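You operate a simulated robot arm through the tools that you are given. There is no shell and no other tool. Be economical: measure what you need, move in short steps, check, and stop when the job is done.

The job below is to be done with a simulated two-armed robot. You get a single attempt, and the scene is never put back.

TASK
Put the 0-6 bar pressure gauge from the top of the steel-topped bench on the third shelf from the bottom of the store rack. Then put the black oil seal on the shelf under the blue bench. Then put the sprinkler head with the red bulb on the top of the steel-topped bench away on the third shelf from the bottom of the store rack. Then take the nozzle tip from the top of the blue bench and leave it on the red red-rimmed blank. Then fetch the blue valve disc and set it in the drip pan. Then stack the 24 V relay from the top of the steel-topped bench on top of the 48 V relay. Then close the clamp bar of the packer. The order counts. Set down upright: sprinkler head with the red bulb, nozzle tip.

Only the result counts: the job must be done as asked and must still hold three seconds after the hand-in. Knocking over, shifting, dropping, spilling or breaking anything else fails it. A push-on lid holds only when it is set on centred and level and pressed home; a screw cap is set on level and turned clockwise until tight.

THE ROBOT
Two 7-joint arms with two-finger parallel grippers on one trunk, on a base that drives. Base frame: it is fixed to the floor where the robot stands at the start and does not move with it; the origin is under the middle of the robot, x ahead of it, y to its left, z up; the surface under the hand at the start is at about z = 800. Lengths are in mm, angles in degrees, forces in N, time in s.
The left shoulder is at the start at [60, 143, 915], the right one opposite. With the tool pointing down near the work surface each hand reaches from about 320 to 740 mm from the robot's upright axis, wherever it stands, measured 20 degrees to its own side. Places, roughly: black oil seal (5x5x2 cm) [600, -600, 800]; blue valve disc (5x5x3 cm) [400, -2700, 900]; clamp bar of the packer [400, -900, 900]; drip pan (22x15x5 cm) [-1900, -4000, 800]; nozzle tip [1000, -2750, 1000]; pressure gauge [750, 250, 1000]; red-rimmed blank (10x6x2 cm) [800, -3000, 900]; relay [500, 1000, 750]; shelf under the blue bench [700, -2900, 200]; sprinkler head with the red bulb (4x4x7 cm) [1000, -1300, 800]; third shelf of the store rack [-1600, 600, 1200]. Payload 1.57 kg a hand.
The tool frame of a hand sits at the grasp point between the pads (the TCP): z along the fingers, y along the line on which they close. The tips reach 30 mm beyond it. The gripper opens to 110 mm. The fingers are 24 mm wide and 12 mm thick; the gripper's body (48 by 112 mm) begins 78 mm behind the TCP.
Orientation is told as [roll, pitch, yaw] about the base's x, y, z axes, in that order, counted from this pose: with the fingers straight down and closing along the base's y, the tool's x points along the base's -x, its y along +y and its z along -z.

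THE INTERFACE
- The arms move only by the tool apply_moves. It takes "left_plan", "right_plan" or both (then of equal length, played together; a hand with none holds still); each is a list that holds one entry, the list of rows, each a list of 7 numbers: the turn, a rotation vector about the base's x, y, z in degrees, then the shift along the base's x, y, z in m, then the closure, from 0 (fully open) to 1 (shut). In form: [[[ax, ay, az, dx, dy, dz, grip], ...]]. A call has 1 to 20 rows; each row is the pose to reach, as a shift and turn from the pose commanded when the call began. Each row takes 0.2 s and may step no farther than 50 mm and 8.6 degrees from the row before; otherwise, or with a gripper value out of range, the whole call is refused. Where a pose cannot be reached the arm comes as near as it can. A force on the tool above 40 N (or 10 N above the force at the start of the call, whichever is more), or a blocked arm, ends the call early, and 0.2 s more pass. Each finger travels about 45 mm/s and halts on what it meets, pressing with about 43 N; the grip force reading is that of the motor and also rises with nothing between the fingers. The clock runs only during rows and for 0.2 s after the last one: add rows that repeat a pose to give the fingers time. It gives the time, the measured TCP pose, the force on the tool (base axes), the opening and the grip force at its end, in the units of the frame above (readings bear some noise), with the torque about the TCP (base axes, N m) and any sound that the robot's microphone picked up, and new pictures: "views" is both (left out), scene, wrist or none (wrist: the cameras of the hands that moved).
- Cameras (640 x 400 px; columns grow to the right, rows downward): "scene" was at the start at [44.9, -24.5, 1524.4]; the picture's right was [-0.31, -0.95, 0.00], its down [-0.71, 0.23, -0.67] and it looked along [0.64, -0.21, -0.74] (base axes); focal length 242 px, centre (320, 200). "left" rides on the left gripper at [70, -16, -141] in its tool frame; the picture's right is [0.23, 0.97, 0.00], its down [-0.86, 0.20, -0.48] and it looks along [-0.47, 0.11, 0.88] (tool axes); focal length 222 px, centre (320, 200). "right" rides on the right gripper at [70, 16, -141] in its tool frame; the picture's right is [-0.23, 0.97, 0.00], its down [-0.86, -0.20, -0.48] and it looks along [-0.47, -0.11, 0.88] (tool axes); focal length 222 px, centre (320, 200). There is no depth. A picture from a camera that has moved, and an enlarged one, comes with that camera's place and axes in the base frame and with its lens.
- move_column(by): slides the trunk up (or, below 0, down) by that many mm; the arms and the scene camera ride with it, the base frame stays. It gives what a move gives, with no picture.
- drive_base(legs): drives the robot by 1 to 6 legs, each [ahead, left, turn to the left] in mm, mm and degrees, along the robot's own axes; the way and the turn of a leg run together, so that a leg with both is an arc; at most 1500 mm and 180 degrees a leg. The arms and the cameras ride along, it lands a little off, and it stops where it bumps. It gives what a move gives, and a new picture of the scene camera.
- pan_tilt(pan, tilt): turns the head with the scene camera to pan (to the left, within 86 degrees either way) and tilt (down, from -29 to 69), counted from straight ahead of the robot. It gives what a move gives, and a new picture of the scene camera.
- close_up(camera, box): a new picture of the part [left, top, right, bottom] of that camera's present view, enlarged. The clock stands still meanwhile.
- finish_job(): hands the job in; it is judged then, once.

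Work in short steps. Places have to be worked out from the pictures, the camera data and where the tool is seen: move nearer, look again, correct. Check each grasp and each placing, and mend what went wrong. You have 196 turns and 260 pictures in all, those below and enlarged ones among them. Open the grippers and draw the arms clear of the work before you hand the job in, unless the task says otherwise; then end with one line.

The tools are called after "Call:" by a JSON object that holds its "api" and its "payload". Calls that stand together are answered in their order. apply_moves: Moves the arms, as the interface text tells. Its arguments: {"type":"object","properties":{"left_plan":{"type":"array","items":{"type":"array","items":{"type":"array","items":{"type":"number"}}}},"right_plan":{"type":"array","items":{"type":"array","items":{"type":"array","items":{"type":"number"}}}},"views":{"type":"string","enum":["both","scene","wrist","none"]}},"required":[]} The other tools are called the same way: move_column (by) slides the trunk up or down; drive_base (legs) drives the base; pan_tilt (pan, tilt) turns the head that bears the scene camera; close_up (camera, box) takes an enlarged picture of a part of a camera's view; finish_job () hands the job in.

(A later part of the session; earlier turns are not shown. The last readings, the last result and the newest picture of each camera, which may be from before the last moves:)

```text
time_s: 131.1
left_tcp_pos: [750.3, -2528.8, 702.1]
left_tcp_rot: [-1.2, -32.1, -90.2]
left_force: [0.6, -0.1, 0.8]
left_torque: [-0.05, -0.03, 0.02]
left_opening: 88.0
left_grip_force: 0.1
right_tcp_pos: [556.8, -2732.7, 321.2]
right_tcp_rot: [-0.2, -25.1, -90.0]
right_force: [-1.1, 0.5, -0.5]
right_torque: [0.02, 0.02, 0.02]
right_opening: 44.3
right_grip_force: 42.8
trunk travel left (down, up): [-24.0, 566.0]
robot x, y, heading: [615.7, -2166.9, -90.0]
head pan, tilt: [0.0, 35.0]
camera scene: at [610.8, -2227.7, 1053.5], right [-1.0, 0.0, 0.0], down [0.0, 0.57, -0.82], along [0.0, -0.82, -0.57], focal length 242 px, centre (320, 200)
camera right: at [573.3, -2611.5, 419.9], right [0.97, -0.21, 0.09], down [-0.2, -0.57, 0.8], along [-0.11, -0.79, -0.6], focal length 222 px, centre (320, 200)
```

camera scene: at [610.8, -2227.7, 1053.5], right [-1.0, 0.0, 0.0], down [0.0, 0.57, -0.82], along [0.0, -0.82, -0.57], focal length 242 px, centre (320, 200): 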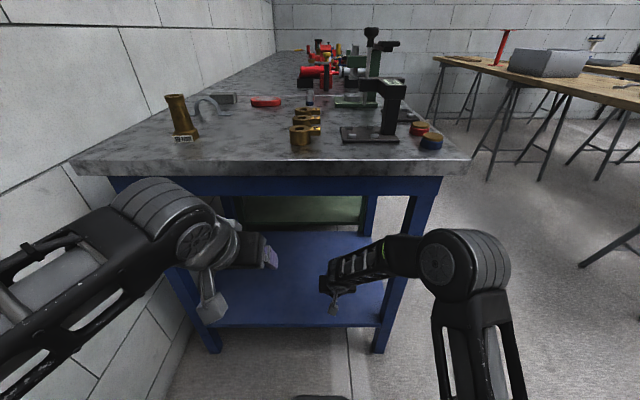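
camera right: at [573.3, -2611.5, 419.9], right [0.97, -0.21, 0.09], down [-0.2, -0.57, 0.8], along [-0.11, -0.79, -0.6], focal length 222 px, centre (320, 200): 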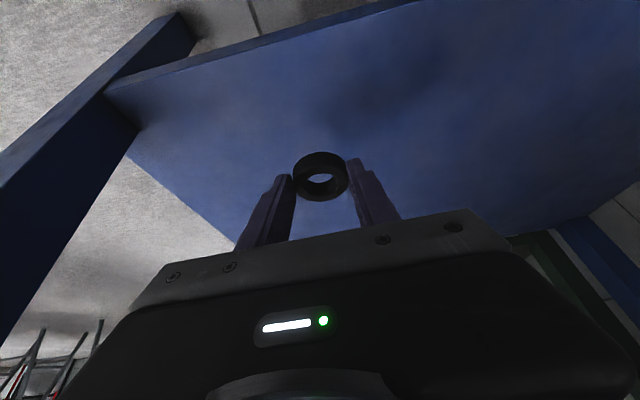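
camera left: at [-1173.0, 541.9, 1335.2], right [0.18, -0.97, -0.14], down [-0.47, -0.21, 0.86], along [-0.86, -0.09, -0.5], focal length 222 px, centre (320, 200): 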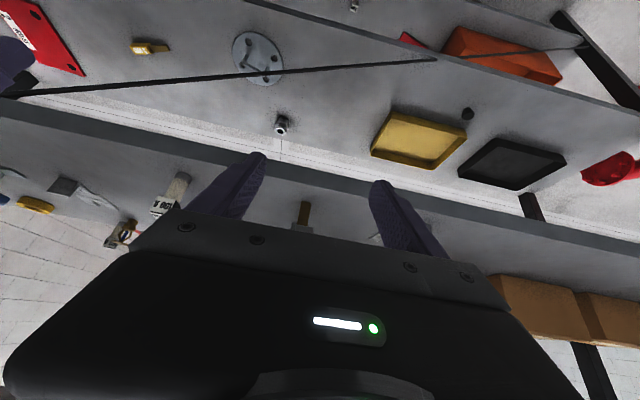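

Seal is well over the shelf. Lower toward it in steps.

Call:
{"api": "apply_moves", "payload": {"right_plan": [[[0, 0, 0, 0, 0, -0.015, 0.75], [0, 0, 0, 0, 0, -0.03, 0.75], [0, 0, 0, 0, 0, -0.042, 0.75], [0, 0, 0, 0, 0, -0.05, 0.75], [0, 0, 0, 0, 0, -0.056, 0.75], [0, 0, 0, 0, 0, -0.06, 0.75]]], "views": "wrist"}}

```text
time_s: 132.5
left_tcp_pos: [748.9, -2530.3, 703.6]
left_tcp_rot: [-1.2, -32.2, -90.1]
left_force: [0.0, 0.3, -0.3]
left_torque: [0.0, -0.03, 0.0]
left_opening: 88.1
left_grip_force: 0.1
right_tcp_pos: [555.6, -2733.5, 261.2]
right_tcp_rot: [-0.2, -24.9, -90.2]
right_force: [-2.2, 2.8, 5.7]
right_torque: [0.03, -0.03, 0.03]
right_opening: 44.4
right_grip_force: 42.7
trunk travel left (down, up): [-24.0, 566.0]
robot x, y, heading: [610.1, -2168.3, -89.9]
head pan, tilt: [0.0, 35.0]
camera right: at [573.5, -2611.5, 360.4], right [0.97, -0.21, 0.09], down [-0.2, -0.57, 0.8], along [-0.11, -0.79, -0.6], focal length 222 px, centre (320, 200)
```

right: 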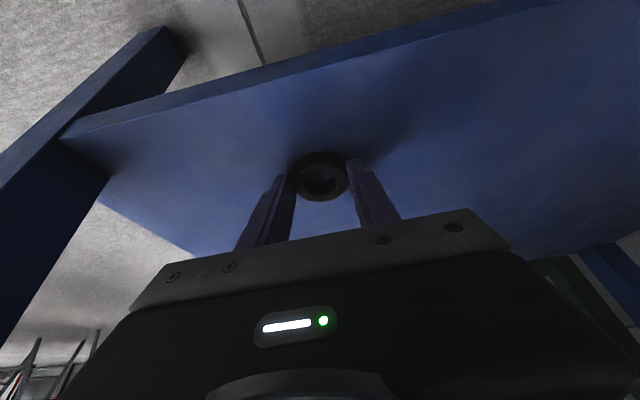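

Contact felt at z 261 (5.7 N). I open the fingers and back off along the tool axis.

Call:
{"api": "apply_moves", "payload": {"right_plan": [[[0, 0, 0, 0, 0, -0.0005, 0.7], [0, 0, 0, 0, 0, -0.0005, 0.55], [0, 0, 0, 0, 0, -0.0005, 0.4], [0, 0, 0, 0, 0, 0.0, 0.3], [0, 0, 0, 0, 0.01, 0.02, 0.3], [0, 0, 0, 0, 0.03, 0.06, 0.3], [0, 0, 0, 0, 0.06, 0.09, 0.3], [0, 0, 0, 0, 0.1, 0.1, 0.3], [0, 0, 0, 0, 0.14, 0.1, 0.3]]], "views": "both"}}

```text
time_s: 134.5
left_tcp_pos: [750.0, -2531.3, 701.8]
left_tcp_rot: [-1.2, -32.1, -90.2]
left_force: [-0.4, -0.5, -0.3]
left_torque: [0.03, 0.0, -0.02]
left_opening: 87.9
left_grip_force: 0.0
right_tcp_pos: [557.8, -2593.7, 360.4]
right_tcp_rot: [-0.3, -25.0, -90.1]
right_force: [0.1, -0.4, 0.0]
right_torque: [-0.02, 0.0, -0.01]
right_opening: 77.1
right_grip_force: 0.0
trunk travel left (down, up): [-24.0, 566.0]
robot x, y, heading: [610.2, -2171.3, -89.8]
head pan, tilt: [0.0, 35.0]
camera scene: at [610.8, -2228.0, 1053.5], right [-1.0, 0.0, 0.0], down [0.0, 0.57, -0.82], along [0.0, -0.82, -0.57], focal length 242 px, centre (320, 200)
camera right: at [573.4, -2471.2, 460.2], right [0.97, -0.21, 0.09], down [-0.2, -0.57, 0.8], along [-0.11, -0.79, -0.6], focal length 222 px, centre (320, 200)
```

scene: 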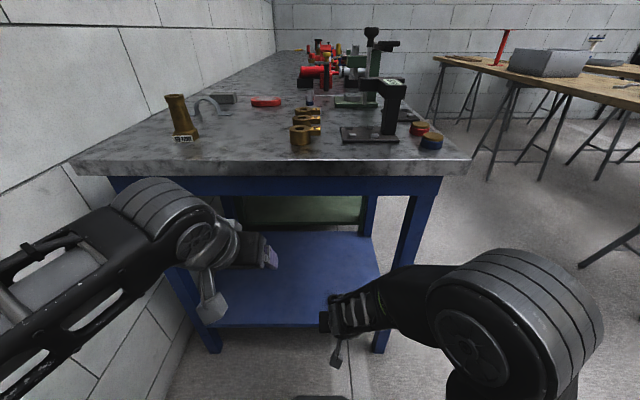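
right: 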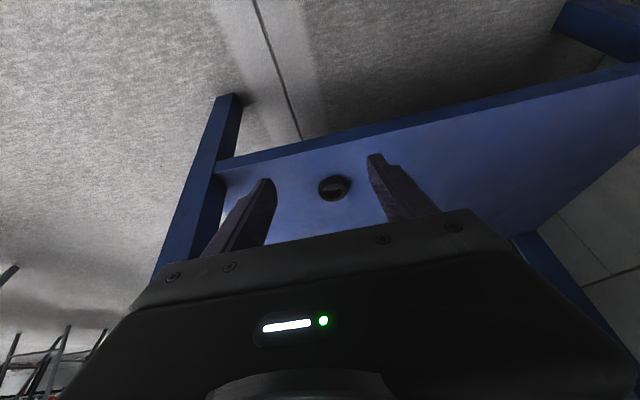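

Seal lies on the shelf. While here, an enlarged look at the blue bench top.

Call:
{"api": "close_up", "payload": {"camera": "scene", "box": [150, 60, 310, 160]}}

Call:
{"api": "close_up", "payload": {"camera": "scene", "box": [285, 60, 445, 160]}}

```text
4.00 times, centred on (230, 110) of scene
camera zoom: at [610.8, -2228.0, 1053.5], right [-1.0, 0.0, 0.0], down [0.0, 0.57, -0.82], along [0.0, -0.82, -0.57], focal length 968 px, centre (680, 560)
```

zoom: 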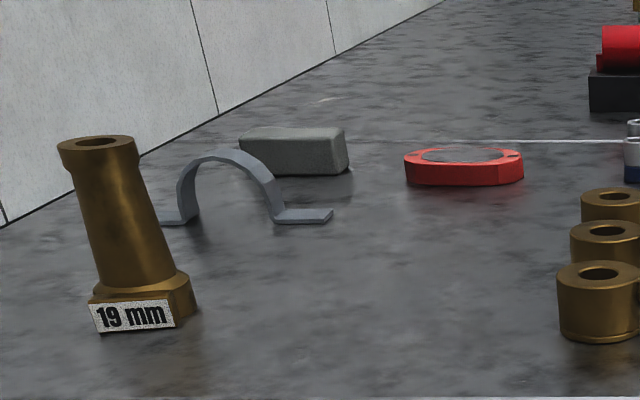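

```text
4.00 times, centred on (365, 110) of scene
camera zoom: at [610.8, -2228.0, 1053.5], right [-1.0, 0.0, 0.0], down [0.0, 0.57, -0.82], along [0.0, -0.82, -0.57], focal length 968 px, centre (140, 560)
```

zoom: 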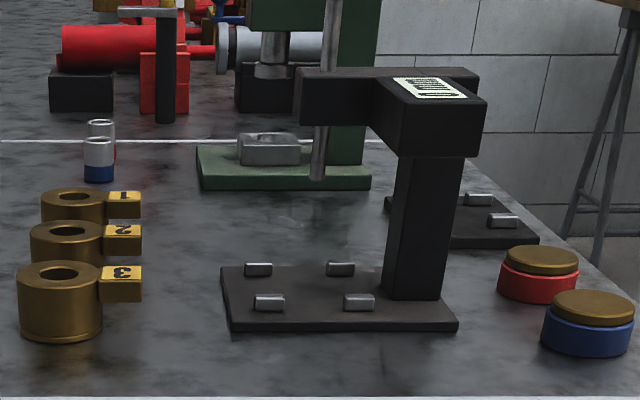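

Now I restore the C3 ring: with the trunk still low I drive back to face the steel bench, left hand near the ring on the floor.

Call:
{"api": "drive_base", "payload": {"legs": [[-150, 0, 0], [0, -870, 0], [-1340, 0, 0], [0, 0, 90]]}}

Call:
{"api": "pan_tilt", "payload": {"pan": 5, "tilt": 55}}

```text
time_s: 150.3
left_tcp_pos: [101.6, -534.9, 703.0]
left_tcp_rot: [-1.2, -32.1, 0.0]
left_force: [1.1, -0.5, -0.6]
left_torque: [-0.04, 0.0, 0.01]
left_opening: 87.9
left_grip_force: 0.2
right_tcp_pos: [166.6, -727.9, 360.3]
right_tcp_rot: [-0.2, -25.0, 0.2]
right_force: [0.6, 0.9, 0.8]
right_torque: [0.03, 0.01, 0.01]
right_opening: 77.0
right_grip_force: 0.0
trunk travel left (down, up): [-24.0, 566.0]
robot x, y, heading: [-259.7, -676.7, 0.1]
head pan, tilt: [0.0, 35.0]
camera scene: at [-201.7, -674.9, 1053.5], right [0.0, -1.0, 0.0], down [-0.57, 0.0, -0.82], along [0.82, 0.0, -0.57], focal length 242 px, centre (320, 200)
```

scene: 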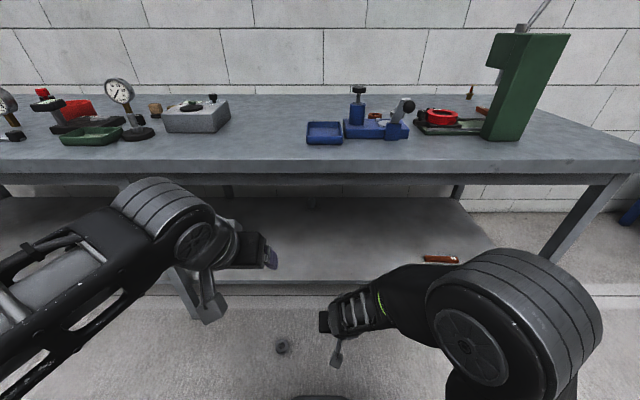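

```text
time_s: 151.1
left_tcp_pos: [102.7, -535.9, 703.4]
left_tcp_rot: [-1.2, -32.2, 0.0]
left_force: [0.2, -0.1, -0.1]
left_torque: [-0.01, -0.02, 0.02]
left_opening: 88.1
left_grip_force: 0.0
right_tcp_pos: [165.2, -729.1, 361.3]
right_tcp_rot: [-0.3, -25.0, 0.2]
right_force: [0.0, 0.7, -0.7]
right_torque: [0.0, 0.01, 0.02]
right_opening: 76.9
right_grip_force: 0.1
trunk travel left (down, up): [-24.0, 566.0]
robot x, y, heading: [-257.2, -676.2, 0.1]
head pan, tilt: [5.0, 55.0]
camera scene: at [-217.9, -668.7, 1025.3], right [0.09, -1.0, 0.0], down [-0.82, -0.07, -0.57], along [0.57, 0.05, -0.82], focal length 242 px, centre (320, 200)
```

scene: 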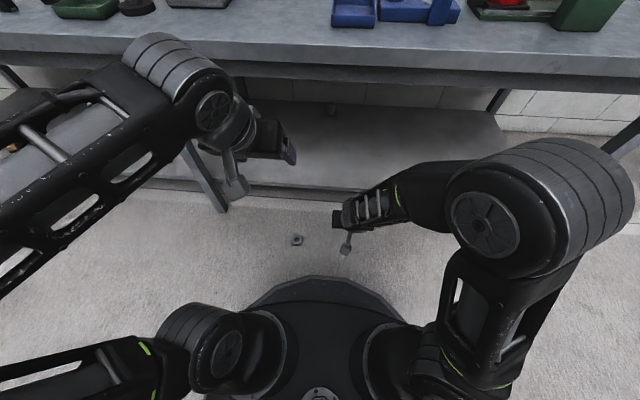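

The ring is at about [256, -521] on the floor. I bring the left hand down above it with the fingers vertical.

Call:
{"api": "apply_moves", "payload": {"left_plan": [[[0, 3.2, 0, 0.015, 0.002, -0.045, 0.2], [0, 6.4, 0, 0.03, 0.003, -0.09, 0.2], [0, 9.6, 0, 0.045, 0.005, -0.135, 0.2], [0, 12.8, 0, 0.06, 0.006, -0.18, 0.2], [0, 16, 0, 0.075, 0.007, -0.225, 0.2], [0, 19.2, 0, 0.09, 0.009, -0.27, 0.2], [0, 22.4, 0, 0.105, 0.01, -0.315, 0.2], [0, 25.6, 0, 0.12, 0.011, -0.36, 0.2], [0, 28.8, 0, 0.135, 0.013, -0.405, 0.2], [0, 32, 0, 0.15, 0.014, -0.45, 0.2], [0, 32, 0, 0.15, 0.014, -0.5, 0.2], [0, 32, 0, 0.15, 0.014, -0.53, 0.2]]]}}

```text
time_s: 153.7
left_tcp_pos: [251.4, -521.4, 173.4]
left_tcp_rot: [-1.1, -0.2, -0.1]
left_force: [1.0, -0.4, 0.8]
left_torque: [-0.01, -0.02, 0.02]
left_opening: 88.0
left_grip_force: 0.1
right_tcp_pos: [165.1, -726.7, 360.1]
right_tcp_rot: [-0.1, -24.9, 0.2]
right_force: [-0.6, -0.5, 0.1]
right_torque: [0.01, -0.03, -0.01]
right_opening: 77.1
right_grip_force: 0.1
trunk travel left (down, up): [-24.0, 566.0]
robot x, y, heading: [-259.5, -675.6, -0.2]
head pan, tilt: [5.0, 55.0]
camera scene: at [-218.0, -668.7, 1025.3], right [0.09, -1.0, 0.0], down [-0.82, -0.07, -0.57], along [0.57, 0.05, -0.82], focal length 242 px, centre (320, 200)
camera left: at [180.4, -534.7, 313.8], right [-0.23, 0.97, -0.02], down [0.85, 0.21, 0.48], along [0.47, 0.09, -0.88], focal length 222 px, centre (320, 200)
```

scene: 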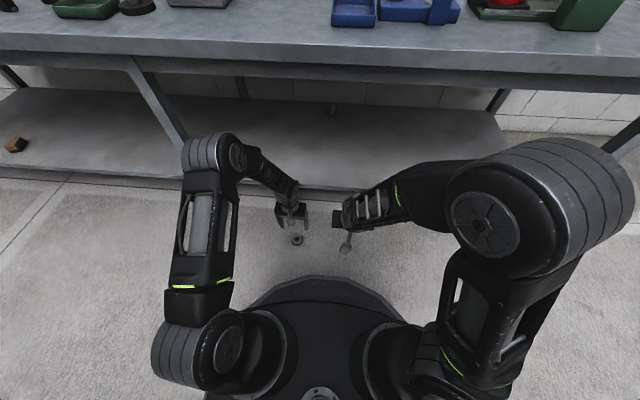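
left: 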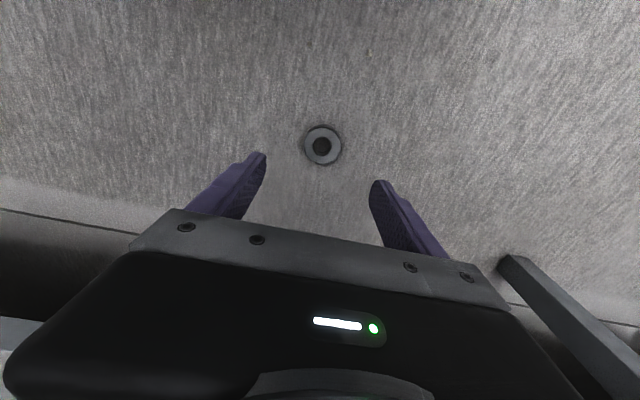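

Ring at [260, -520], no label on its upper face, so it is upside down. I lower onto it and grip.

Call:
{"api": "apply_moves", "payload": {"left_plan": [[[0, 0, 0, 0.005, 0.001, -0.045, 0.2], [0, 0, 0, 0.009, 0.001, -0.09, 0.2], [0, 0, 0, 0.009, 0.001, -0.12, 0.2], [0, 0, 0, 0.009, 0.001, -0.134, 0.2], [0, 0, 0, 0.009, 0.001, -0.138, 0.3], [0, 0, 0, 0.009, 0.001, -0.138, 0.5], [0, 0, 0, 0.009, 0.001, -0.138, 0.7], [0, 0, 0, 0.009, 0.001, -0.138, 0.75], [0, 0, 0, 0.009, 0.001, -0.138, 0.75]]], "views": "wrist"}}

```text
time_s: 155.7
left_tcp_pos: [261.7, -519.4, 34.6]
left_tcp_rot: [-1.1, 0.0, -0.1]
left_force: [0.9, 0.1, 2.0]
left_torque: [0.09, 0.02, -0.02]
left_opening: 44.3
left_grip_force: 29.2
right_tcp_pos: [165.6, -727.9, 360.6]
right_tcp_rot: [-0.2, -25.0, 0.2]
right_force: [0.1, -0.3, 0.6]
right_torque: [0.02, -0.02, -0.01]
right_opening: 77.1
right_grip_force: 0.0
trunk travel left (down, up): [-24.0, 566.0]
robot x, y, heading: [-258.6, -674.2, -0.2]
head pan, tilt: [5.0, 55.0]
camera left: at [189.3, -533.3, 176.0], right [-0.23, 0.97, -0.02], down [0.85, 0.21, 0.48], along [0.47, 0.09, -0.88], focal length 222 px, centre (320, 200)
```

left: 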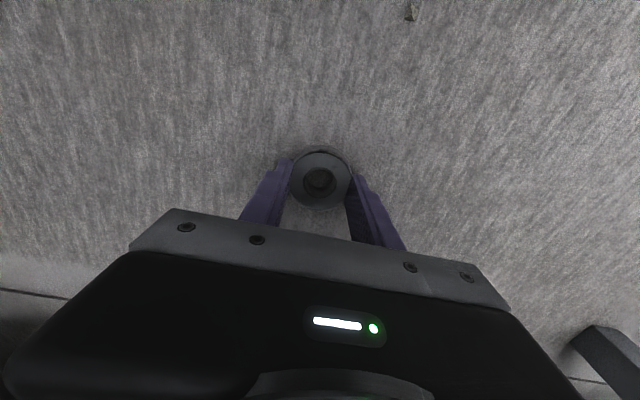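

Ring gripped (44 mm). I lift it, clear of the bench edge.

Call:
{"api": "apply_moves", "payload": {"left_plan": [[[0, 0, 0, 0, 0, 0.03, 0.78], [0, 0, 0, 0, 0, 0.07, 0.78], [0, 0, 0, -0.015, 0, 0.115, 0.78], [0, 0, 0, -0.03, 0, 0.16, 0.78], [0, 0, 0, -0.045, 0, 0.205, 0.78], [0, 0, 0, -0.06, 0, 0.25, 0.78], [0, 0, 0, -0.075, 0, 0.295, 0.78], [0, 0, 0, -0.09, 0, 0.34, 0.78], [0, 0, 0, -0.1, 0, 0.385, 0.78]]], "views": "wrist"}}

```text
time_s: 157.7
left_tcp_pos: [158.9, -521.4, 420.9]
left_tcp_rot: [-1.2, -0.1, 0.1]
left_force: [-0.3, 0.9, -0.6]
left_torque: [0.01, 0.0, -0.05]
left_opening: 44.2
left_grip_force: 42.9
right_tcp_pos: [165.1, -727.9, 360.0]
right_tcp_rot: [-0.2, -25.1, 0.0]
right_force: [1.6, 0.4, 0.4]
right_torque: [-0.03, 0.02, 0.0]
right_opening: 77.0
right_grip_force: 0.1
trunk travel left (down, up): [-24.0, 566.0]
robot x, y, heading: [-256.3, -673.7, -0.1]
head pan, tilt: [5.0, 55.0]
camera left: at [89.1, -533.3, 561.2], right [-0.23, 0.97, -0.02], down [0.85, 0.21, 0.48], along [0.47, 0.09, -0.88], focal length 222 px, centre (320, 200)
```

left: 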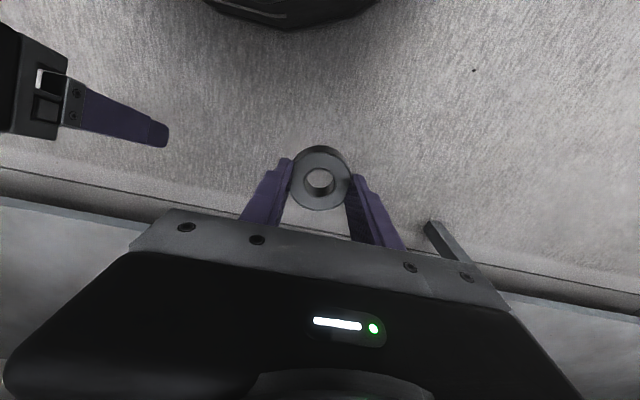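

Ring held. I back off 250 mm and raise the trunk for a two-handed turnover.

Call:
{"api": "drive_base", "payload": {"legs": [[-250, 0, 0]]}}

Call:
{"api": "move_column", "payload": {"by": 400}}

Call:
{"api": "apply_moves", "payload": {"left_plan": [[[-4.62, -4.62, -4.62, 0, 0, 0, 0.78], [-9.24, -9.24, -9.24, 0, 0, 0, 0.78], [-13.86, -13.86, -13.86, 0, 0, 0, 0.78], [-18.48, -18.48, -18.48, 0, 0, 0, 0.78], [-23.1, -23.1, -23.1, 0, 0, 0, 0.78], [-27.72, -27.72, -27.72, 0, 0, 0, 0.78], [-32.34, -32.34, -32.34, 0, 0, 0, 0.78], [-36.96, -36.96, -36.96, 0, 0, 0, 0.78], [-41.58, -41.58, -41.58, 0, 0, 0, 0.78], [-46.2, -46.2, -46.2, 0, 0, 0, 0.78], [-50.82, -50.82, -50.82, 0, 0, 0, 0.78], [-55.44, -55.44, -55.44, 0, 0, 0, 0.78], [-60.06, -60.06, -60.06, 0, 0, 0, 0.78], [-64.68, -64.68, -64.68, 0, 0, 0, 0.78], [-69.28, -69.28, -69.28, 0, 0, 0, 0.78], [-69.28, -69.28, -69.28, 0, 0, 0, 0.78]]], "right_plan": [[[5.89, 1.31, 1.31, 0, -0.01, 0.004, 0.2], [11.79, 2.61, 2.61, 0, -0.02, 0.008, 0.2], [17.68, 3.92, 3.92, 0, -0.03, 0.012, 0.2], [23.57, 5.23, 5.23, 0, -0.04, 0.016, 0.2], [29.47, 6.53, 6.53, 0, -0.05, 0.02, 0.2], [35.36, 7.84, 7.84, 0, -0.06, 0.024, 0.2], [41.25, 9.15, 9.15, 0, -0.07, 0.028, 0.2], [47.15, 10.45, 10.45, 0, -0.08, 0.032, 0.2], [53.04, 11.76, 11.76, 0, -0.09, 0.036, 0.2], [58.93, 13.07, 13.07, 0, -0.1, 0.04, 0.2], [64.83, 14.37, 14.37, 0, -0.11, 0.044, 0.2], [70.72, 15.68, 15.68, 0, -0.12, 0.048, 0.2], [76.61, 16.99, 16.99, 0, -0.13, 0.052, 0.2], [82.5, 18.29, 18.29, 0, -0.14, 0.056, 0.2], [88.4, 19.6, 19.6, 0, -0.15, 0.06, 0.2], [88.4, 19.6, 19.6, 0, -0.15, 0.06, 0.2]]]}}

```text
time_s: 159.6
left_tcp_pos: [-87.9, -520.6, 419.4]
left_tcp_rot: [-1.1, 0.0, 0.0]
left_force: [0.5, -0.2, -1.4]
left_torque: [-0.02, 0.01, 0.03]
left_opening: 44.1
left_grip_force: 42.6
right_tcp_pos: [-82.6, -728.3, 360.4]
right_tcp_rot: [-0.3, -24.9, 0.2]
right_force: [0.2, -0.2, 0.5]
right_torque: [0.01, 0.01, -0.01]
right_opening: 77.1
right_grip_force: 0.1
trunk travel left (down, up): [-24.0, 566.0]
robot x, y, heading: [-506.8, -675.5, 0.3]
head pan, tilt: [5.0, 55.0]
camera scene: at [-465.7, -669.2, 1025.2], right [0.09, -1.0, 0.0], down [-0.82, -0.07, -0.57], along [0.57, 0.05, -0.82], focal length 242 px, centre (320, 200)
```

scene: 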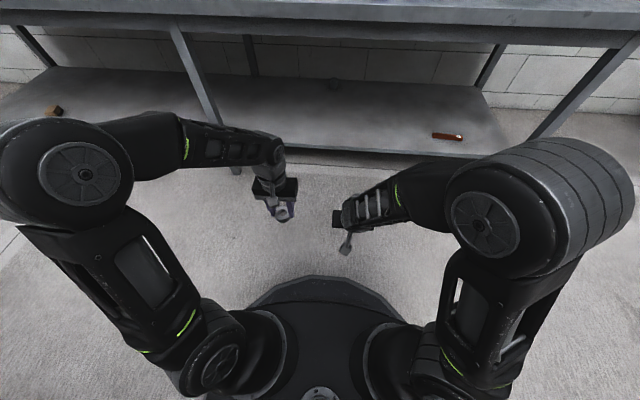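

```text
time_s: 163.4
left_tcp_pos: [-87.9, -520.7, 819.2]
left_tcp_rot: [-1.3, -0.1, 0.1]
left_force: [-0.2, -0.3, -0.8]
left_torque: [-0.01, -0.06, 0.04]
left_opening: 44.1
left_grip_force: 42.5
right_tcp_pos: [-83.3, -728.0, 760.0]
right_tcp_rot: [-0.2, -25.0, 0.1]
right_force: [-0.1, 0.8, -0.5]
right_torque: [0.03, 0.01, -0.03]
right_opening: 76.8
right_grip_force: 0.0
trunk travel left (down, up): [-424.0, 166.0]
robot x, y, heading: [-506.9, -672.9, -0.1]
head pan, tilt: [5.0, 55.0]
```

```text
time_s: 166.8
left_tcp_pos: [-89.1, -519.5, 821.0]
left_tcp_rot: [-173.1, -89.7, 81.8]
left_force: [0.2, 0.2, -2.0]
left_torque: [0.04, 0.03, 0.0]
left_opening: 43.8
left_grip_force: 42.8
right_tcp_pos: [-82.8, -877.0, 819.9]
right_tcp_rot: [89.9, -0.2, 0.0]
right_force: [0.3, -0.4, -1.1]
right_torque: [0.03, -0.02, 0.02]
right_opening: 88.0
right_grip_force: 0.0
trunk travel left (down, up): [-424.0, 166.0]
robot x, y, heading: [-511.6, -675.1, 0.3]
head pan, tilt: [5.0, 55.0]
camera scene: at [-465.6, -669.2, 1425.2], right [0.09, -1.0, 0.0], down [-0.82, -0.07, -0.57], along [0.57, 0.05, -0.82], focal length 242 px, centre (320, 200)
camera right: at [-152.7, -1019.5, 837.5], right [0.22, 0.0, 0.97], down [0.86, -0.48, -0.2], along [0.47, 0.88, -0.11], focal length 222 px, centre (320, 200)
camera left: at [-102.0, -378.4, 749.2], right [0.97, -0.02, -0.23], down [0.21, 0.48, 0.85], along [0.09, -0.88, 0.47], focal length 222 px, centre (320, 200)
```

scene: 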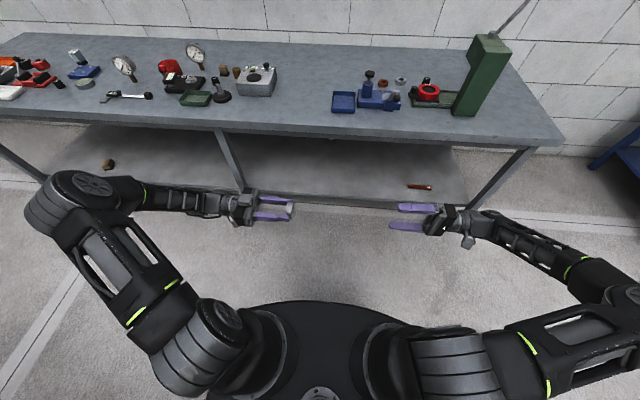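
right: 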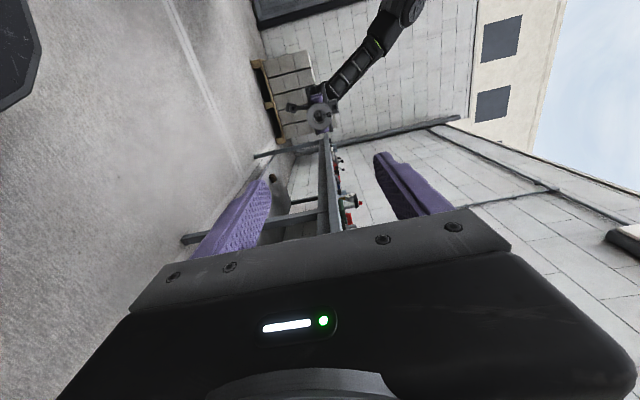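
left: 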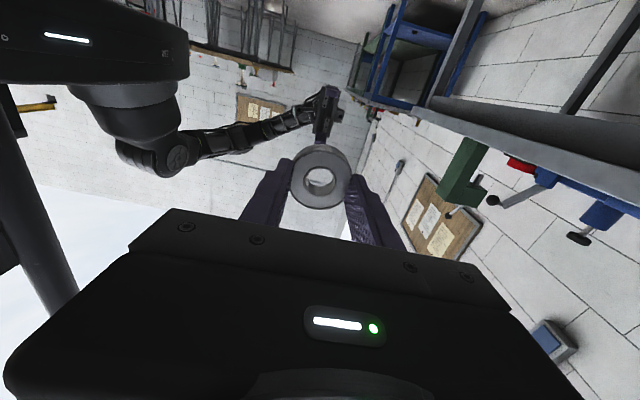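

Both hands now face each other; ring centre about [-89, -544, 821]. I advance the right hand and check alignment before engaging.

Call:
{"api": "apply_moves", "payload": {"right_plan": [[[0, 0, 0, -0.001, 0.045, 0, 0.2], [0, 0, 0, -0.002, 0.09, 0, 0.2], [0, 0, 0, -0.003, 0.135, 0, 0.2], [0, 0, 0, -0.004, 0.18, 0.001, 0.2], [0, 0, 0, -0.006, 0.225, 0.001, 0.2], [0, 0, 0, -0.006, 0.25, 0.001, 0.2]]], "views": "wrist"}}

```text
time_s: 168.2
left_tcp_pos: [-88.9, -519.3, 820.2]
left_tcp_rot: [-144.9, -89.8, 53.7]
left_force: [0.9, -0.3, -2.3]
left_torque: [0.02, -0.02, 0.02]
left_opening: 44.2
left_grip_force: 43.1
right_tcp_pos: [-88.4, -628.8, 821.5]
right_tcp_rot: [90.0, -0.3, 0.0]
right_force: [-0.6, 0.4, 0.1]
right_torque: [-0.01, -0.02, -0.03]
right_opening: 88.1
right_grip_force: 0.0
trunk travel left (down, up): [-424.0, 166.0]
robot x, y, heading: [-505.3, -676.9, 0.1]
head pan, tilt: [5.0, 55.0]
camera right: at [-158.1, -770.2, 838.9], right [0.22, 0.0, 0.97], down [0.86, -0.48, -0.19], along [0.47, 0.88, -0.11], focal length 222 px, centre (320, 200)
```

right: 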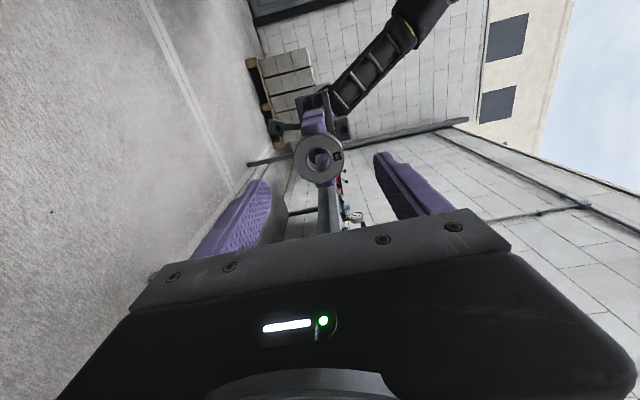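

The labelled face points to the right hand, centred. I advance 62 mm and close.

Call:
{"api": "apply_moves", "payload": {"right_plan": [[[0, 0, 0, 0, 0.02, 0, 0.2], [0, 0, 0, 0, 0.04, 0, 0.2], [0, 0, 0, 0, 0.055, 0, 0.2], [0, 0, 0, 0, 0.062, 0, 0.3], [0, 0, 0, 0, 0.062, 0, 0.5], [0, 0, 0, 0, 0.062, 0, 0.7], [0, 0, 0, 0, 0.062, 0, 0.78], [0, 0, 0, 0, 0.062, 0, 0.78], [0, 0, 0, 0, 0.062, 0, 0.78]]], "views": "both"}}

```text
time_s: 170.2
left_tcp_pos: [-87.5, -520.2, 821.5]
left_tcp_rot: [-164.0, -89.8, 72.8]
left_force: [0.0, -2.3, 9.6]
left_torque: [-0.33, 0.02, 0.06]
left_opening: 43.9
left_grip_force: 42.9
right_tcp_pos: [-90.0, -565.9, 820.7]
right_tcp_rot: [89.8, -0.1, 0.0]
right_force: [-0.7, 2.5, -8.8]
right_torque: [-0.11, 0.0, -0.04]
right_opening: 51.1
right_grip_force: 43.4
trunk travel left (down, up): [-424.0, 166.0]
robot x, y, heading: [-505.6, -677.4, 0.3]
head pan, tilt: [5.0, 55.0]
camera scene: at [-465.7, -669.2, 1425.2], right [0.09, -1.0, 0.0], down [-0.82, -0.07, -0.57], along [0.57, 0.05, -0.82], focal length 242 px, centre (320, 200)
camera right: at [-158.6, -707.8, 838.5], right [0.22, 0.0, 0.97], down [0.86, -0.48, -0.19], along [0.47, 0.88, -0.11], focal length 222 px, centre (320, 200)
```

scene: 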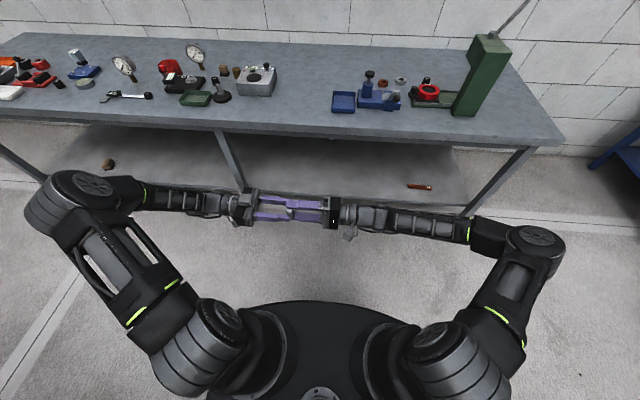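
right: 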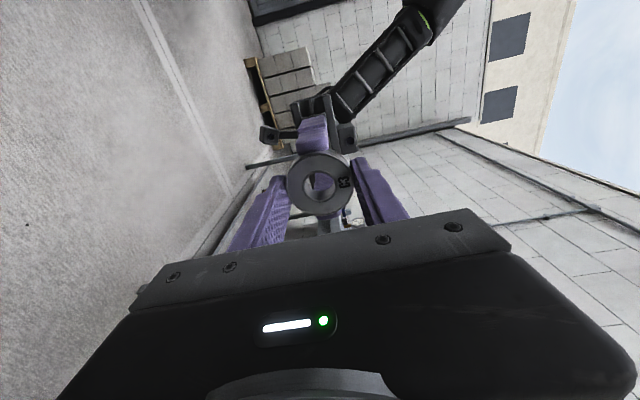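

Right hand holds the ring (51 mm). I release with the left and withdraw it.

Call:
{"api": "apply_moves", "payload": {"left_plan": [[[0, 0, 0, 0, 0, 0, 0.6], [0, 0, 0, 0, 0, 0, 0.4], [0, 0, 0, 0, 0, 0, 0.2], [0, 0, 0, 0, 0, 0, 0.2], [0, 0, 0, 0, 0.03, 0, 0.2], [0, 0, 0, 0, 0.07, 0, 0.2], [0, 0, 0, 0, 0.11, 0, 0.2], [0, 0, 0, 0, 0.13, 0, 0.2]]], "views": "both"}}

```text
time_s: 172.0
left_tcp_pos: [-87.8, -439.4, 819.5]
left_tcp_rot: [-127.6, -89.9, 36.7]
left_force: [-0.6, -0.1, 0.5]
left_torque: [0.0, 0.0, 0.0]
left_opening: 88.0
left_grip_force: 0.1
left hand out of reach, approached as far as the arm can: row 7, 8
right_tcp_pos: [-88.4, -565.7, 820.3]
right_tcp_rot: [89.8, -0.2, 0.0]
right_force: [-0.7, 0.1, -0.9]
right_torque: [-0.02, 0.01, 0.0]
right_opening: 51.1
right_grip_force: 42.6
trunk travel left (down, up): [-424.0, 166.0]
robot x, y, heading: [-504.8, -673.6, 0.2]
head pan, tilt: [5.0, 55.0]
camera scene: at [-465.8, -669.0, 1425.3], right [0.09, -1.0, 0.0], down [-0.82, -0.07, -0.57], along [0.57, 0.05, -0.82], focal length 242 px, centre (320, 200)
camera left: at [-102.0, -297.5, 749.8], right [0.97, -0.02, -0.23], down [0.21, 0.48, 0.85], along [0.09, -0.88, 0.47], focal length 222 px, centre (320, 200)
```

scene: 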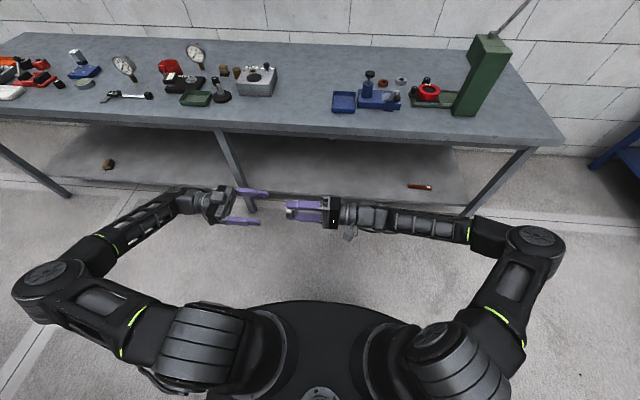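
left: 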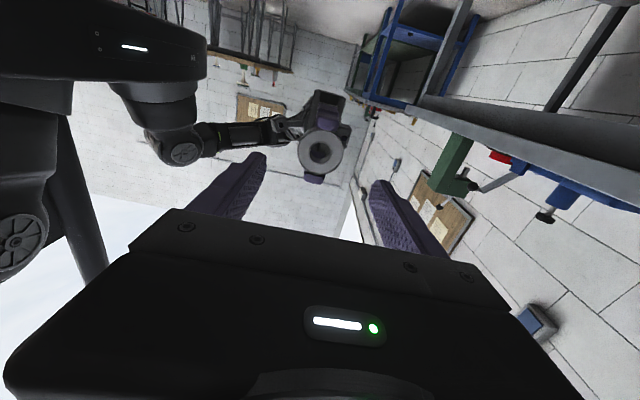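

Transfer done. I turn both hands back to pointing down (right with yaw 90° so the label returns to the robot's side) while raising them.

Call:
{"api": "apply_moves", "payload": {"left_plan": [[[4.62, 4.62, 4.62, 0, 0.0, 0.01, 0.2], [9.24, 9.24, 9.24, 0, 0.0, 0.02, 0.2], [13.86, 13.86, 13.86, 0, 0, 0.03, 0.2], [18.48, 18.48, 18.48, 0, 0, 0.04, 0.2], [23.1, 23.1, 23.1, 0, 0, 0.05, 0.2], [27.72, 27.72, 27.72, 0, 0, 0.06, 0.2], [32.34, 32.34, 32.34, 0, 0, 0.07, 0.2], [36.96, 36.96, 36.96, 0, 0, 0.08, 0.2], [41.58, 41.58, 41.58, 0, 0, 0.09, 0.2], [46.2, 46.2, 46.2, 0, 0, 0.1, 0.2], [50.82, 50.82, 50.82, 0, 0, 0.11, 0.2], [55.44, 55.44, 55.44, 0, 0, 0.12, 0.2], [60.06, 60.06, 60.06, 0, 0, 0.13, 0.2], [64.68, 64.68, 64.68, 0, 0, 0.14, 0.2], [69.28, 69.28, 69.28, 0, 0, 0.15, 0.2]]], "right_plan": [[[-4.62, -4.62, 4.62, 0, -0.015, 0.01, 0.78], [-9.24, -9.24, 9.24, 0, -0.03, 0.02, 0.78], [-13.86, -13.86, 13.86, 0, -0.045, 0.03, 0.78], [-18.48, -18.48, 18.48, 0, -0.06, 0.04, 0.78], [-23.1, -23.1, 23.1, 0, -0.075, 0.05, 0.78], [-27.72, -27.72, 27.72, 0, -0.09, 0.06, 0.78], [-32.34, -32.34, 32.34, 0, -0.105, 0.07, 0.78], [-36.96, -36.96, 36.96, 0, -0.12, 0.08, 0.78], [-41.58, -41.58, 41.58, 0, -0.135, 0.09, 0.78], [-46.2, -46.2, 46.2, 0, -0.15, 0.1, 0.78], [-50.82, -50.82, 50.82, 0, -0.165, 0.11, 0.78], [-55.44, -55.44, 55.44, 0, -0.18, 0.12, 0.78], [-60.06, -60.06, 60.06, 0, -0.195, 0.13, 0.78], [-64.68, -64.68, 64.68, 0, -0.21, 0.14, 0.78], [-69.28, -69.28, 69.28, 0, -0.22, 0.15, 0.78]]], "views": "both"}}

```text
time_s: 175.2
left_tcp_pos: [-88.4, -441.9, 971.1]
left_tcp_rot: [-1.0, -0.2, 0.2]
left_force: [-0.3, -0.8, -0.5]
left_torque: [0.01, -0.02, 0.02]
left_opening: 87.9
left_grip_force: 0.1
right_tcp_pos: [-89.3, -787.1, 971.6]
right_tcp_rot: [-0.2, 0.1, 90.3]
right_force: [-0.1, -0.8, -1.3]
right_torque: [0.01, 0.01, 0.01]
right_opening: 51.2
right_grip_force: 43.4
trunk travel left (down, up): [-424.0, 166.0]
robot x, y, heading: [-508.2, -673.4, 0.0]
head pan, tilt: [5.0, 55.0]
camera scene: at [-466.0, -670.2, 1425.2], right [0.09, -1.0, 0.0], down [-0.82, -0.07, -0.57], along [0.57, 0.05, -0.82], focal length 242 px, centre (320, 200)
camera right: at [-105.9, -856.6, 1113.9], right [-0.97, 0.22, 0.0], down [0.19, 0.86, 0.48], along [0.11, 0.47, -0.88], focal length 222 px, centre (320, 200)
camera left: at [-159.4, -455.2, 1111.2], right [-0.23, 0.97, -0.02], down [0.85, 0.21, 0.48], along [0.47, 0.09, -0.88], focal length 222 px, centre (320, 200)
```

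scene: 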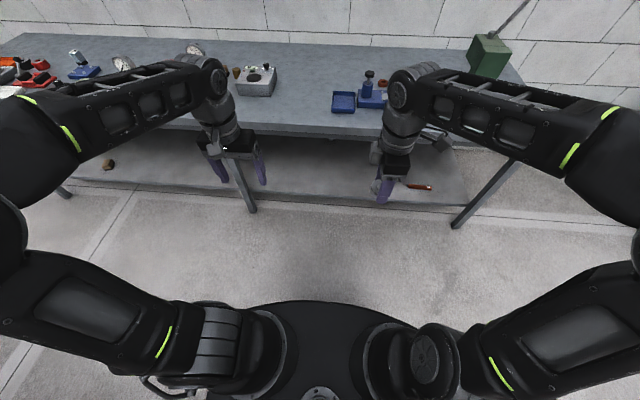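
right: 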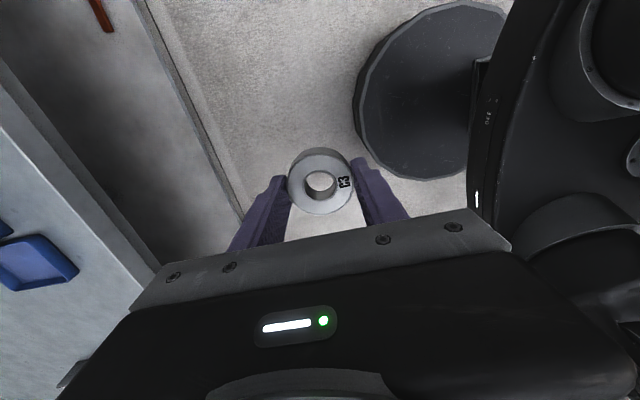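
left: 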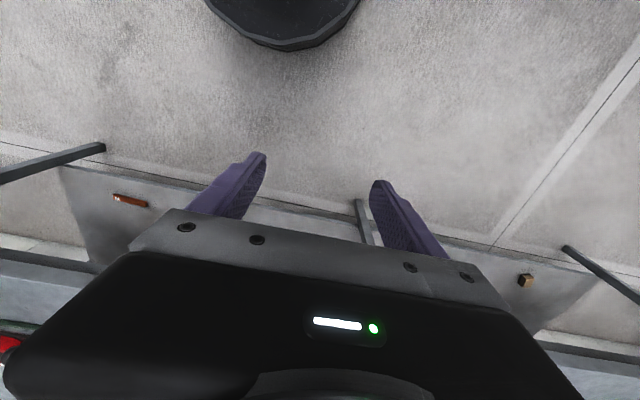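

Label side up, towards the robot. I raise the trunk 50 mm and drive so the ring comes over its old spot.

Call:
{"api": "move_column", "payload": {"by": 50}}

Call:
{"api": "drive_base", "payload": {"legs": [[548, 220, 0]]}}

Call:
{"api": "pan_tilt", "payload": {"pan": -10, "tilt": 50}}

```text
time_s: 176.1
left_tcp_pos: [-89.4, -440.7, 1019.8]
left_tcp_rot: [-1.4, -0.2, 0.1]
left_force: [-0.7, 0.7, 0.0]
left_torque: [-0.01, 0.0, -0.03]
left_opening: 87.9
left_grip_force: 0.0
right_tcp_pos: [-89.1, -785.3, 1021.2]
right_tcp_rot: [-0.1, -0.1, 90.2]
right_force: [0.9, 0.1, -0.7]
right_torque: [-0.03, -0.01, -0.02]
right_opening: 51.0
right_grip_force: 43.0
trunk travel left (down, up): [-474.0, 116.0]
robot x, y, heading: [-502.2, -677.1, 0.1]
head pan, tilt: [5.0, 55.0]
```

```text
time_s: 179.5
left_tcp_pos: [461.9, -213.9, 1019.7]
left_tcp_rot: [-1.1, 0.0, 0.3]
left_force: [0.4, -0.8, -0.1]
left_torque: [-0.02, 0.03, 0.02]
left_opening: 88.0
left_grip_force: 0.0
right_tcp_pos: [463.5, -559.2, 1021.2]
right_tcp_rot: [-0.1, 0.0, 90.5]
right_force: [-0.4, 0.6, -1.5]
right_torque: [0.01, 0.02, 0.04]
right_opening: 51.0
right_grip_force: 43.2
trunk travel left (down, up): [-474.0, 116.0]
robot x, y, heading: [43.5, -450.8, 0.5]
head pan, tilt: [5.0, 55.0]
camera scene: at [85.8, -445.0, 1475.2], right [0.1, -1.0, 0.0], down [-0.82, -0.08, -0.57], along [0.57, 0.06, -0.82], focal length 242 px, centre (320, 200)
```

scene: 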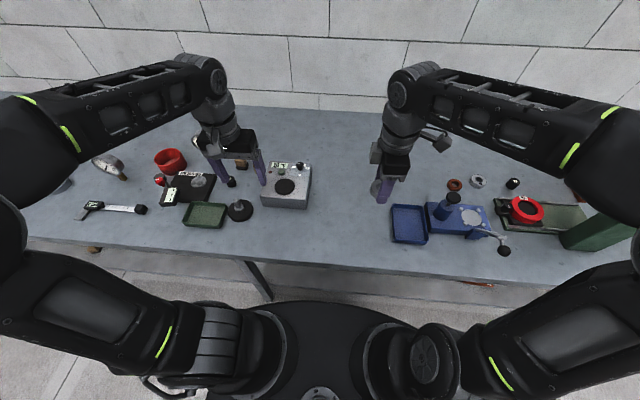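

```text
time_s: 180.2
left_tcp_pos: [461.2, -214.9, 1019.4]
left_tcp_rot: [-1.3, -0.1, 0.4]
left_force: [0.8, 0.3, 0.5]
left_torque: [0.04, 0.02, 0.01]
left_opening: 88.2
left_grip_force: 0.0
right_tcp_pos: [463.4, -559.4, 1020.7]
right_tcp_rot: [-0.1, 0.0, 90.6]
right_force: [-0.4, 0.0, 0.1]
right_torque: [-0.02, 0.01, 0.01]
right_opening: 51.2
right_grip_force: 42.9
trunk travel left (down, up): [-474.0, 116.0]
robot x, y, heading: [48.2, -453.3, 0.7]
head pan, tilt: [-10.0, 50.0]
camera scene: at [89.4, -464.8, 1481.7], right [-0.16, -0.99, 0.0], down [-0.76, 0.13, -0.64], along [0.63, -0.11, -0.77], focal length 242 px, centre (320, 200)
```

scene: 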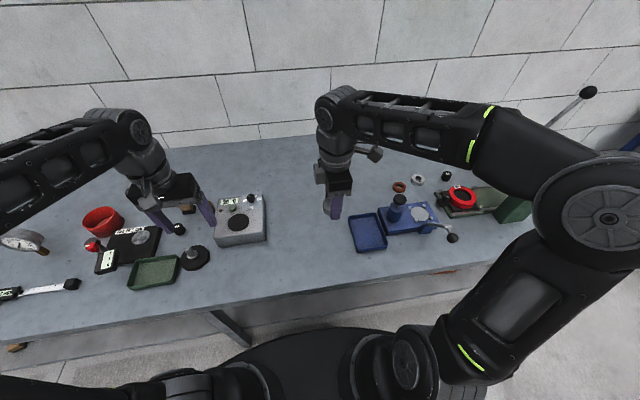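

I move over [502, -567] and lower to just above the bench.

Call:
{"api": "apply_moves", "payload": {"right_plan": [[[0, 0, 7, 0.02, -0.004, -0.02, 0.78], [0, 0, 14, 0.039, -0.008, -0.05, 0.78], [0, 0, 20, 0.039, -0.008, -0.09, 0.78], [0, 0, 20, 0.039, -0.008, -0.13, 0.78], [0, 0, 20, 0.039, -0.008, -0.16, 0.78], [0, 0, 20, 0.039, -0.008, -0.178, 0.78], [0, 0, 20, 0.039, -0.008, -0.182, 0.78]]], "views": "both"}}

```text
time_s: 181.8
left_tcp_pos: [459.9, -213.8, 1019.9]
left_tcp_rot: [-1.3, -0.1, 0.4]
left_force: [-0.4, -0.8, -0.2]
left_torque: [-0.01, 0.01, 0.03]
left_opening: 87.8
left_grip_force: 0.0
right_tcp_pos: [502.6, -566.7, 839.0]
right_tcp_rot: [0.0, 0.1, 110.6]
right_force: [-0.7, 0.1, -0.4]
right_torque: [0.0, 0.01, 0.0]
right_opening: 51.3
right_grip_force: 42.4
trunk travel left (down, up): [-474.0, 116.0]
robot x, y, heading: [44.7, -447.3, 0.4]
head pan, tilt: [-10.0, 50.0]
camera scene: at [89.4, -464.9, 1481.7], right [-0.16, -0.99, 0.0], down [-0.76, 0.13, -0.64], along [0.63, -0.11, -0.77], focal length 242 px, centre (320, 200)
camera right: at [510.8, -639.0, 981.5], right [-0.99, -0.13, 0.0], down [-0.11, 0.87, 0.48], along [-0.06, 0.48, -0.88], focal length 222 px, centre (320, 200)
```

scene: 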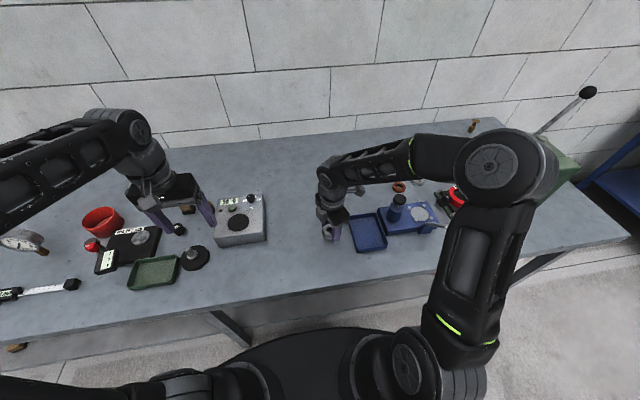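
right: 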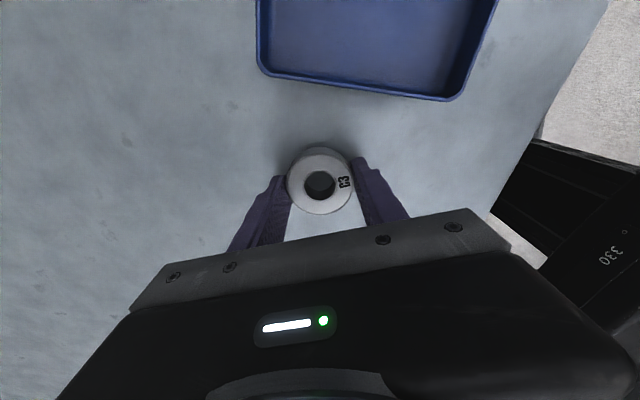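

Just above the bench. Lower the last millimetres until contact, small steps.

Call:
{"api": "apply_moves", "payload": {"right_plan": [[[0, 0, 0, 0, 0, -0.002, 0.78], [0, 0, 0, 0, 0, -0.004, 0.78], [0, 0, 0, 0, 0, -0.0055, 0.78], [0, 0, 0, 0, 0, -0.007, 0.78]]], "views": "none"}}

```text
time_s: 182.8
left_tcp_pos: [461.0, -214.5, 1020.0]
left_tcp_rot: [-1.2, -0.1, 0.4]
left_force: [-1.0, 0.5, 0.7]
left_torque: [-0.02, -0.01, -0.03]
left_opening: 87.9
left_grip_force: 0.0
right_tcp_pos: [501.7, -566.6, 831.7]
right_tcp_rot: [-0.2, -0.1, 110.7]
right_force: [0.3, 0.4, -1.4]
right_torque: [0.0, 0.0, 0.0]
right_opening: 50.9
right_grip_force: 43.4
trunk travel left (down, up): [-474.0, 116.0]
robot x, y, heading: [46.1, -452.0, 0.3]
head pan, tilt: [-10.0, 50.0]
```

Call:
{"api": "apply_moves", "payload": {"right_plan": [[[0, 0, 0, 0, 0, -0.001, 0.78], [0, 0, 0, 0, 0, -0.002, 0.78], [0, 0, 0, 0, 0, -0.003, 0.78]]], "views": "none"}}

```text
time_s: 183.6
left_tcp_pos: [460.1, -213.4, 1021.4]
left_tcp_rot: [-1.2, -0.2, 0.5]
left_force: [0.8, 0.4, 0.4]
left_torque: [-0.04, 0.01, -0.03]
left_opening: 88.2
left_grip_force: 0.2
right_tcp_pos: [501.3, -567.3, 830.2]
right_tcp_rot: [-0.2, 0.1, 110.6]
right_force: [-0.3, -2.5, 10.5]
right_torque: [-0.14, 0.37, 0.06]
right_opening: 51.0
right_grip_force: 42.9
trunk travel left (down, up): [-474.0, 116.0]
robot x, y, heading: [44.8, -454.3, 0.6]
head pan, tilt: [-10.0, 50.0]
```

Contact (10 N) at z 830. I open slowly and lift straight up.

Call:
{"api": "apply_moves", "payload": {"right_plan": [[[0, 0, 0, 0, 0, 0.001, 0.78], [0, 0, 0, 0, 0, 0.001, 0.6], [0, 0, 0, 0, 0, 0.001, 0.45], [0, 0, 0, 0, 0, 0.001, 0.3], [0, 0, 0, 0, 0, 0.001, 0.3], [0, 0, 0, 0, 0, 0.04, 0.3], [0, 0, 0, 0, 0, 0.085, 0.3], [0, 0, 0, 0, 0, 0.13, 0.3], [0, 0, 0, 0, 0, 0.175, 0.3], [0, 0, 0, 0, 0, 0.22, 0.3]]], "views": "both"}}

```text
time_s: 185.8
left_tcp_pos: [459.4, -213.8, 1019.9]
left_tcp_rot: [-1.2, -0.3, 0.5]
left_force: [-0.2, -0.4, 0.2]
left_torque: [-0.05, -0.03, 0.01]
left_opening: 88.0
left_grip_force: 0.0
right_tcp_pos: [500.7, -564.9, 1050.3]
right_tcp_rot: [-0.2, -0.1, 110.6]
right_force: [0.2, -0.6, -0.3]
right_torque: [0.0, -0.04, -0.01]
right_opening: 77.1
right_grip_force: 0.1
trunk travel left (down, up): [-474.0, 116.0]
robot x, y, heading: [45.3, -452.7, 0.6]
head pan, tilt: [-10.0, 50.0]
camera scene: at [88.7, -464.2, 1481.7], right [-0.16, -0.99, 0.0], down [-0.76, 0.13, -0.64], along [0.63, -0.11, -0.77], focal length 242 px, centre (320, 200)
camera right: at [509.3, -637.7, 1192.6], right [-0.99, -0.13, 0.0], down [-0.12, 0.87, 0.48], along [-0.06, 0.48, -0.88], focal length 222 px, centre (320, 200)
```

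scene: 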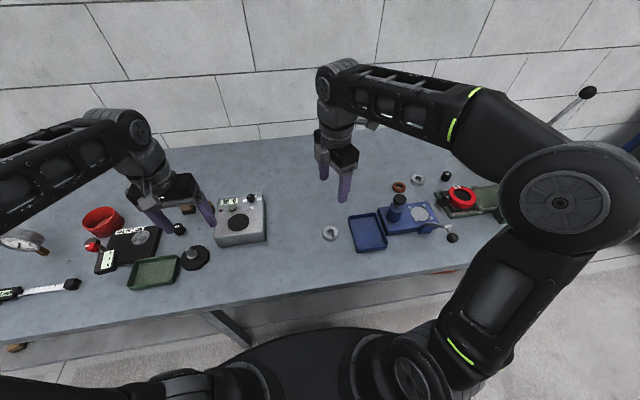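
right: 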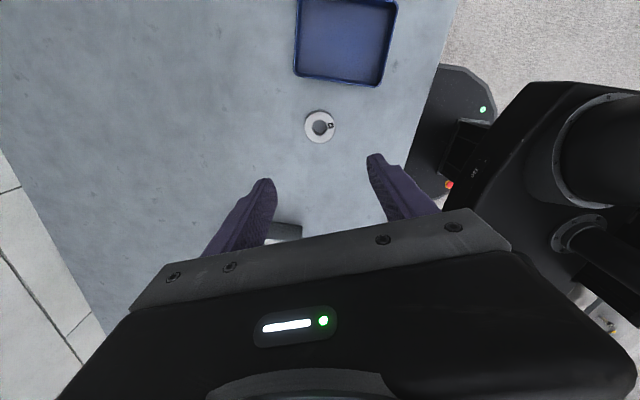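

The ring is back at [502, -568], label up. Next the sprinkler head: first I turn the right hand back to the normal yaw, then tilt it 30° forward.

Call:
{"api": "apply_moves", "payload": {"right_plan": [[[0, 0, -8.5, 0, 0, 0, 0.3], [0, 0, -17, 0, 0, 0, 0.3], [0, 0, -25.5, 0, 0, 0, 0.3], [0, 0, -34, 0, 0, 0, 0.3], [0, 0, -42.5, 0, 0, 0, 0.3], [0, 0, -51, 0, 0, 0, 0.3], [0, 0, -59.5, 0, 0, 0, 0.3], [0, 0, -68, 0, 0, 0, 0.3], [0, 0, -76.5, 0, 0, 0, 0.3], [0, 0, -85, 0, 0, 0, 0.3], [0, 0, -93.5, 0, 0, 0, 0.3], [0, 0, -102, 0, 0, 0, 0.3], [0, 0, -110, 0, 0, 0, 0.3]]], "views": "none"}}

Call:
{"api": "apply_moves", "payload": {"right_plan": [[[0, -7.5, 0, -0.02, 0, 0, 0.3], [0, -15, 0, -0.04, 0, 0, 0.3], [0, -22.5, 0, -0.06, 0, 0, 0.3], [0, -30, 0, -0.08, 0, 0, 0.3]]], "views": "none"}}

```text
time_s: 188.6
left_tcp_pos: [461.6, -214.3, 1019.6]
left_tcp_rot: [-1.2, -0.1, 0.4]
left_force: [-0.7, 0.3, 0.5]
left_torque: [-0.01, 0.02, -0.01]
left_opening: 88.3
left_grip_force: 0.1
right_tcp_pos: [499.6, -567.4, 1049.3]
right_tcp_rot: [-0.2, -0.1, 0.4]
right_force: [-0.5, -0.1, 0.1]
right_torque: [0.0, 0.0, 0.02]
right_opening: 77.3
right_grip_force: 0.1
trunk travel left (down, up): [-474.0, 116.0]
robot x, y, heading: [41.4, -451.2, 0.6]
head pan, tilt: [-10.0, 50.0]
```

```text
time_s: 189.6
left_tcp_pos: [460.9, -215.1, 1019.7]
left_tcp_rot: [-1.1, -0.2, 0.5]
left_force: [-0.9, -0.7, 0.1]
left_torque: [-0.01, -0.03, 0.01]
left_opening: 88.1
left_grip_force: 0.1
right_tcp_pos: [420.2, -568.4, 1049.1]
right_tcp_rot: [-0.4, -30.1, 0.6]
right_force: [-0.2, 0.0, -0.1]
right_torque: [0.0, 0.01, 0.02]
right_opening: 77.0
right_grip_force: 0.0
trunk travel left (down, up): [-474.0, 116.0]
robot x, y, heading: [44.6, -451.4, 0.4]
head pan, tilt: [-10.0, 50.0]
```

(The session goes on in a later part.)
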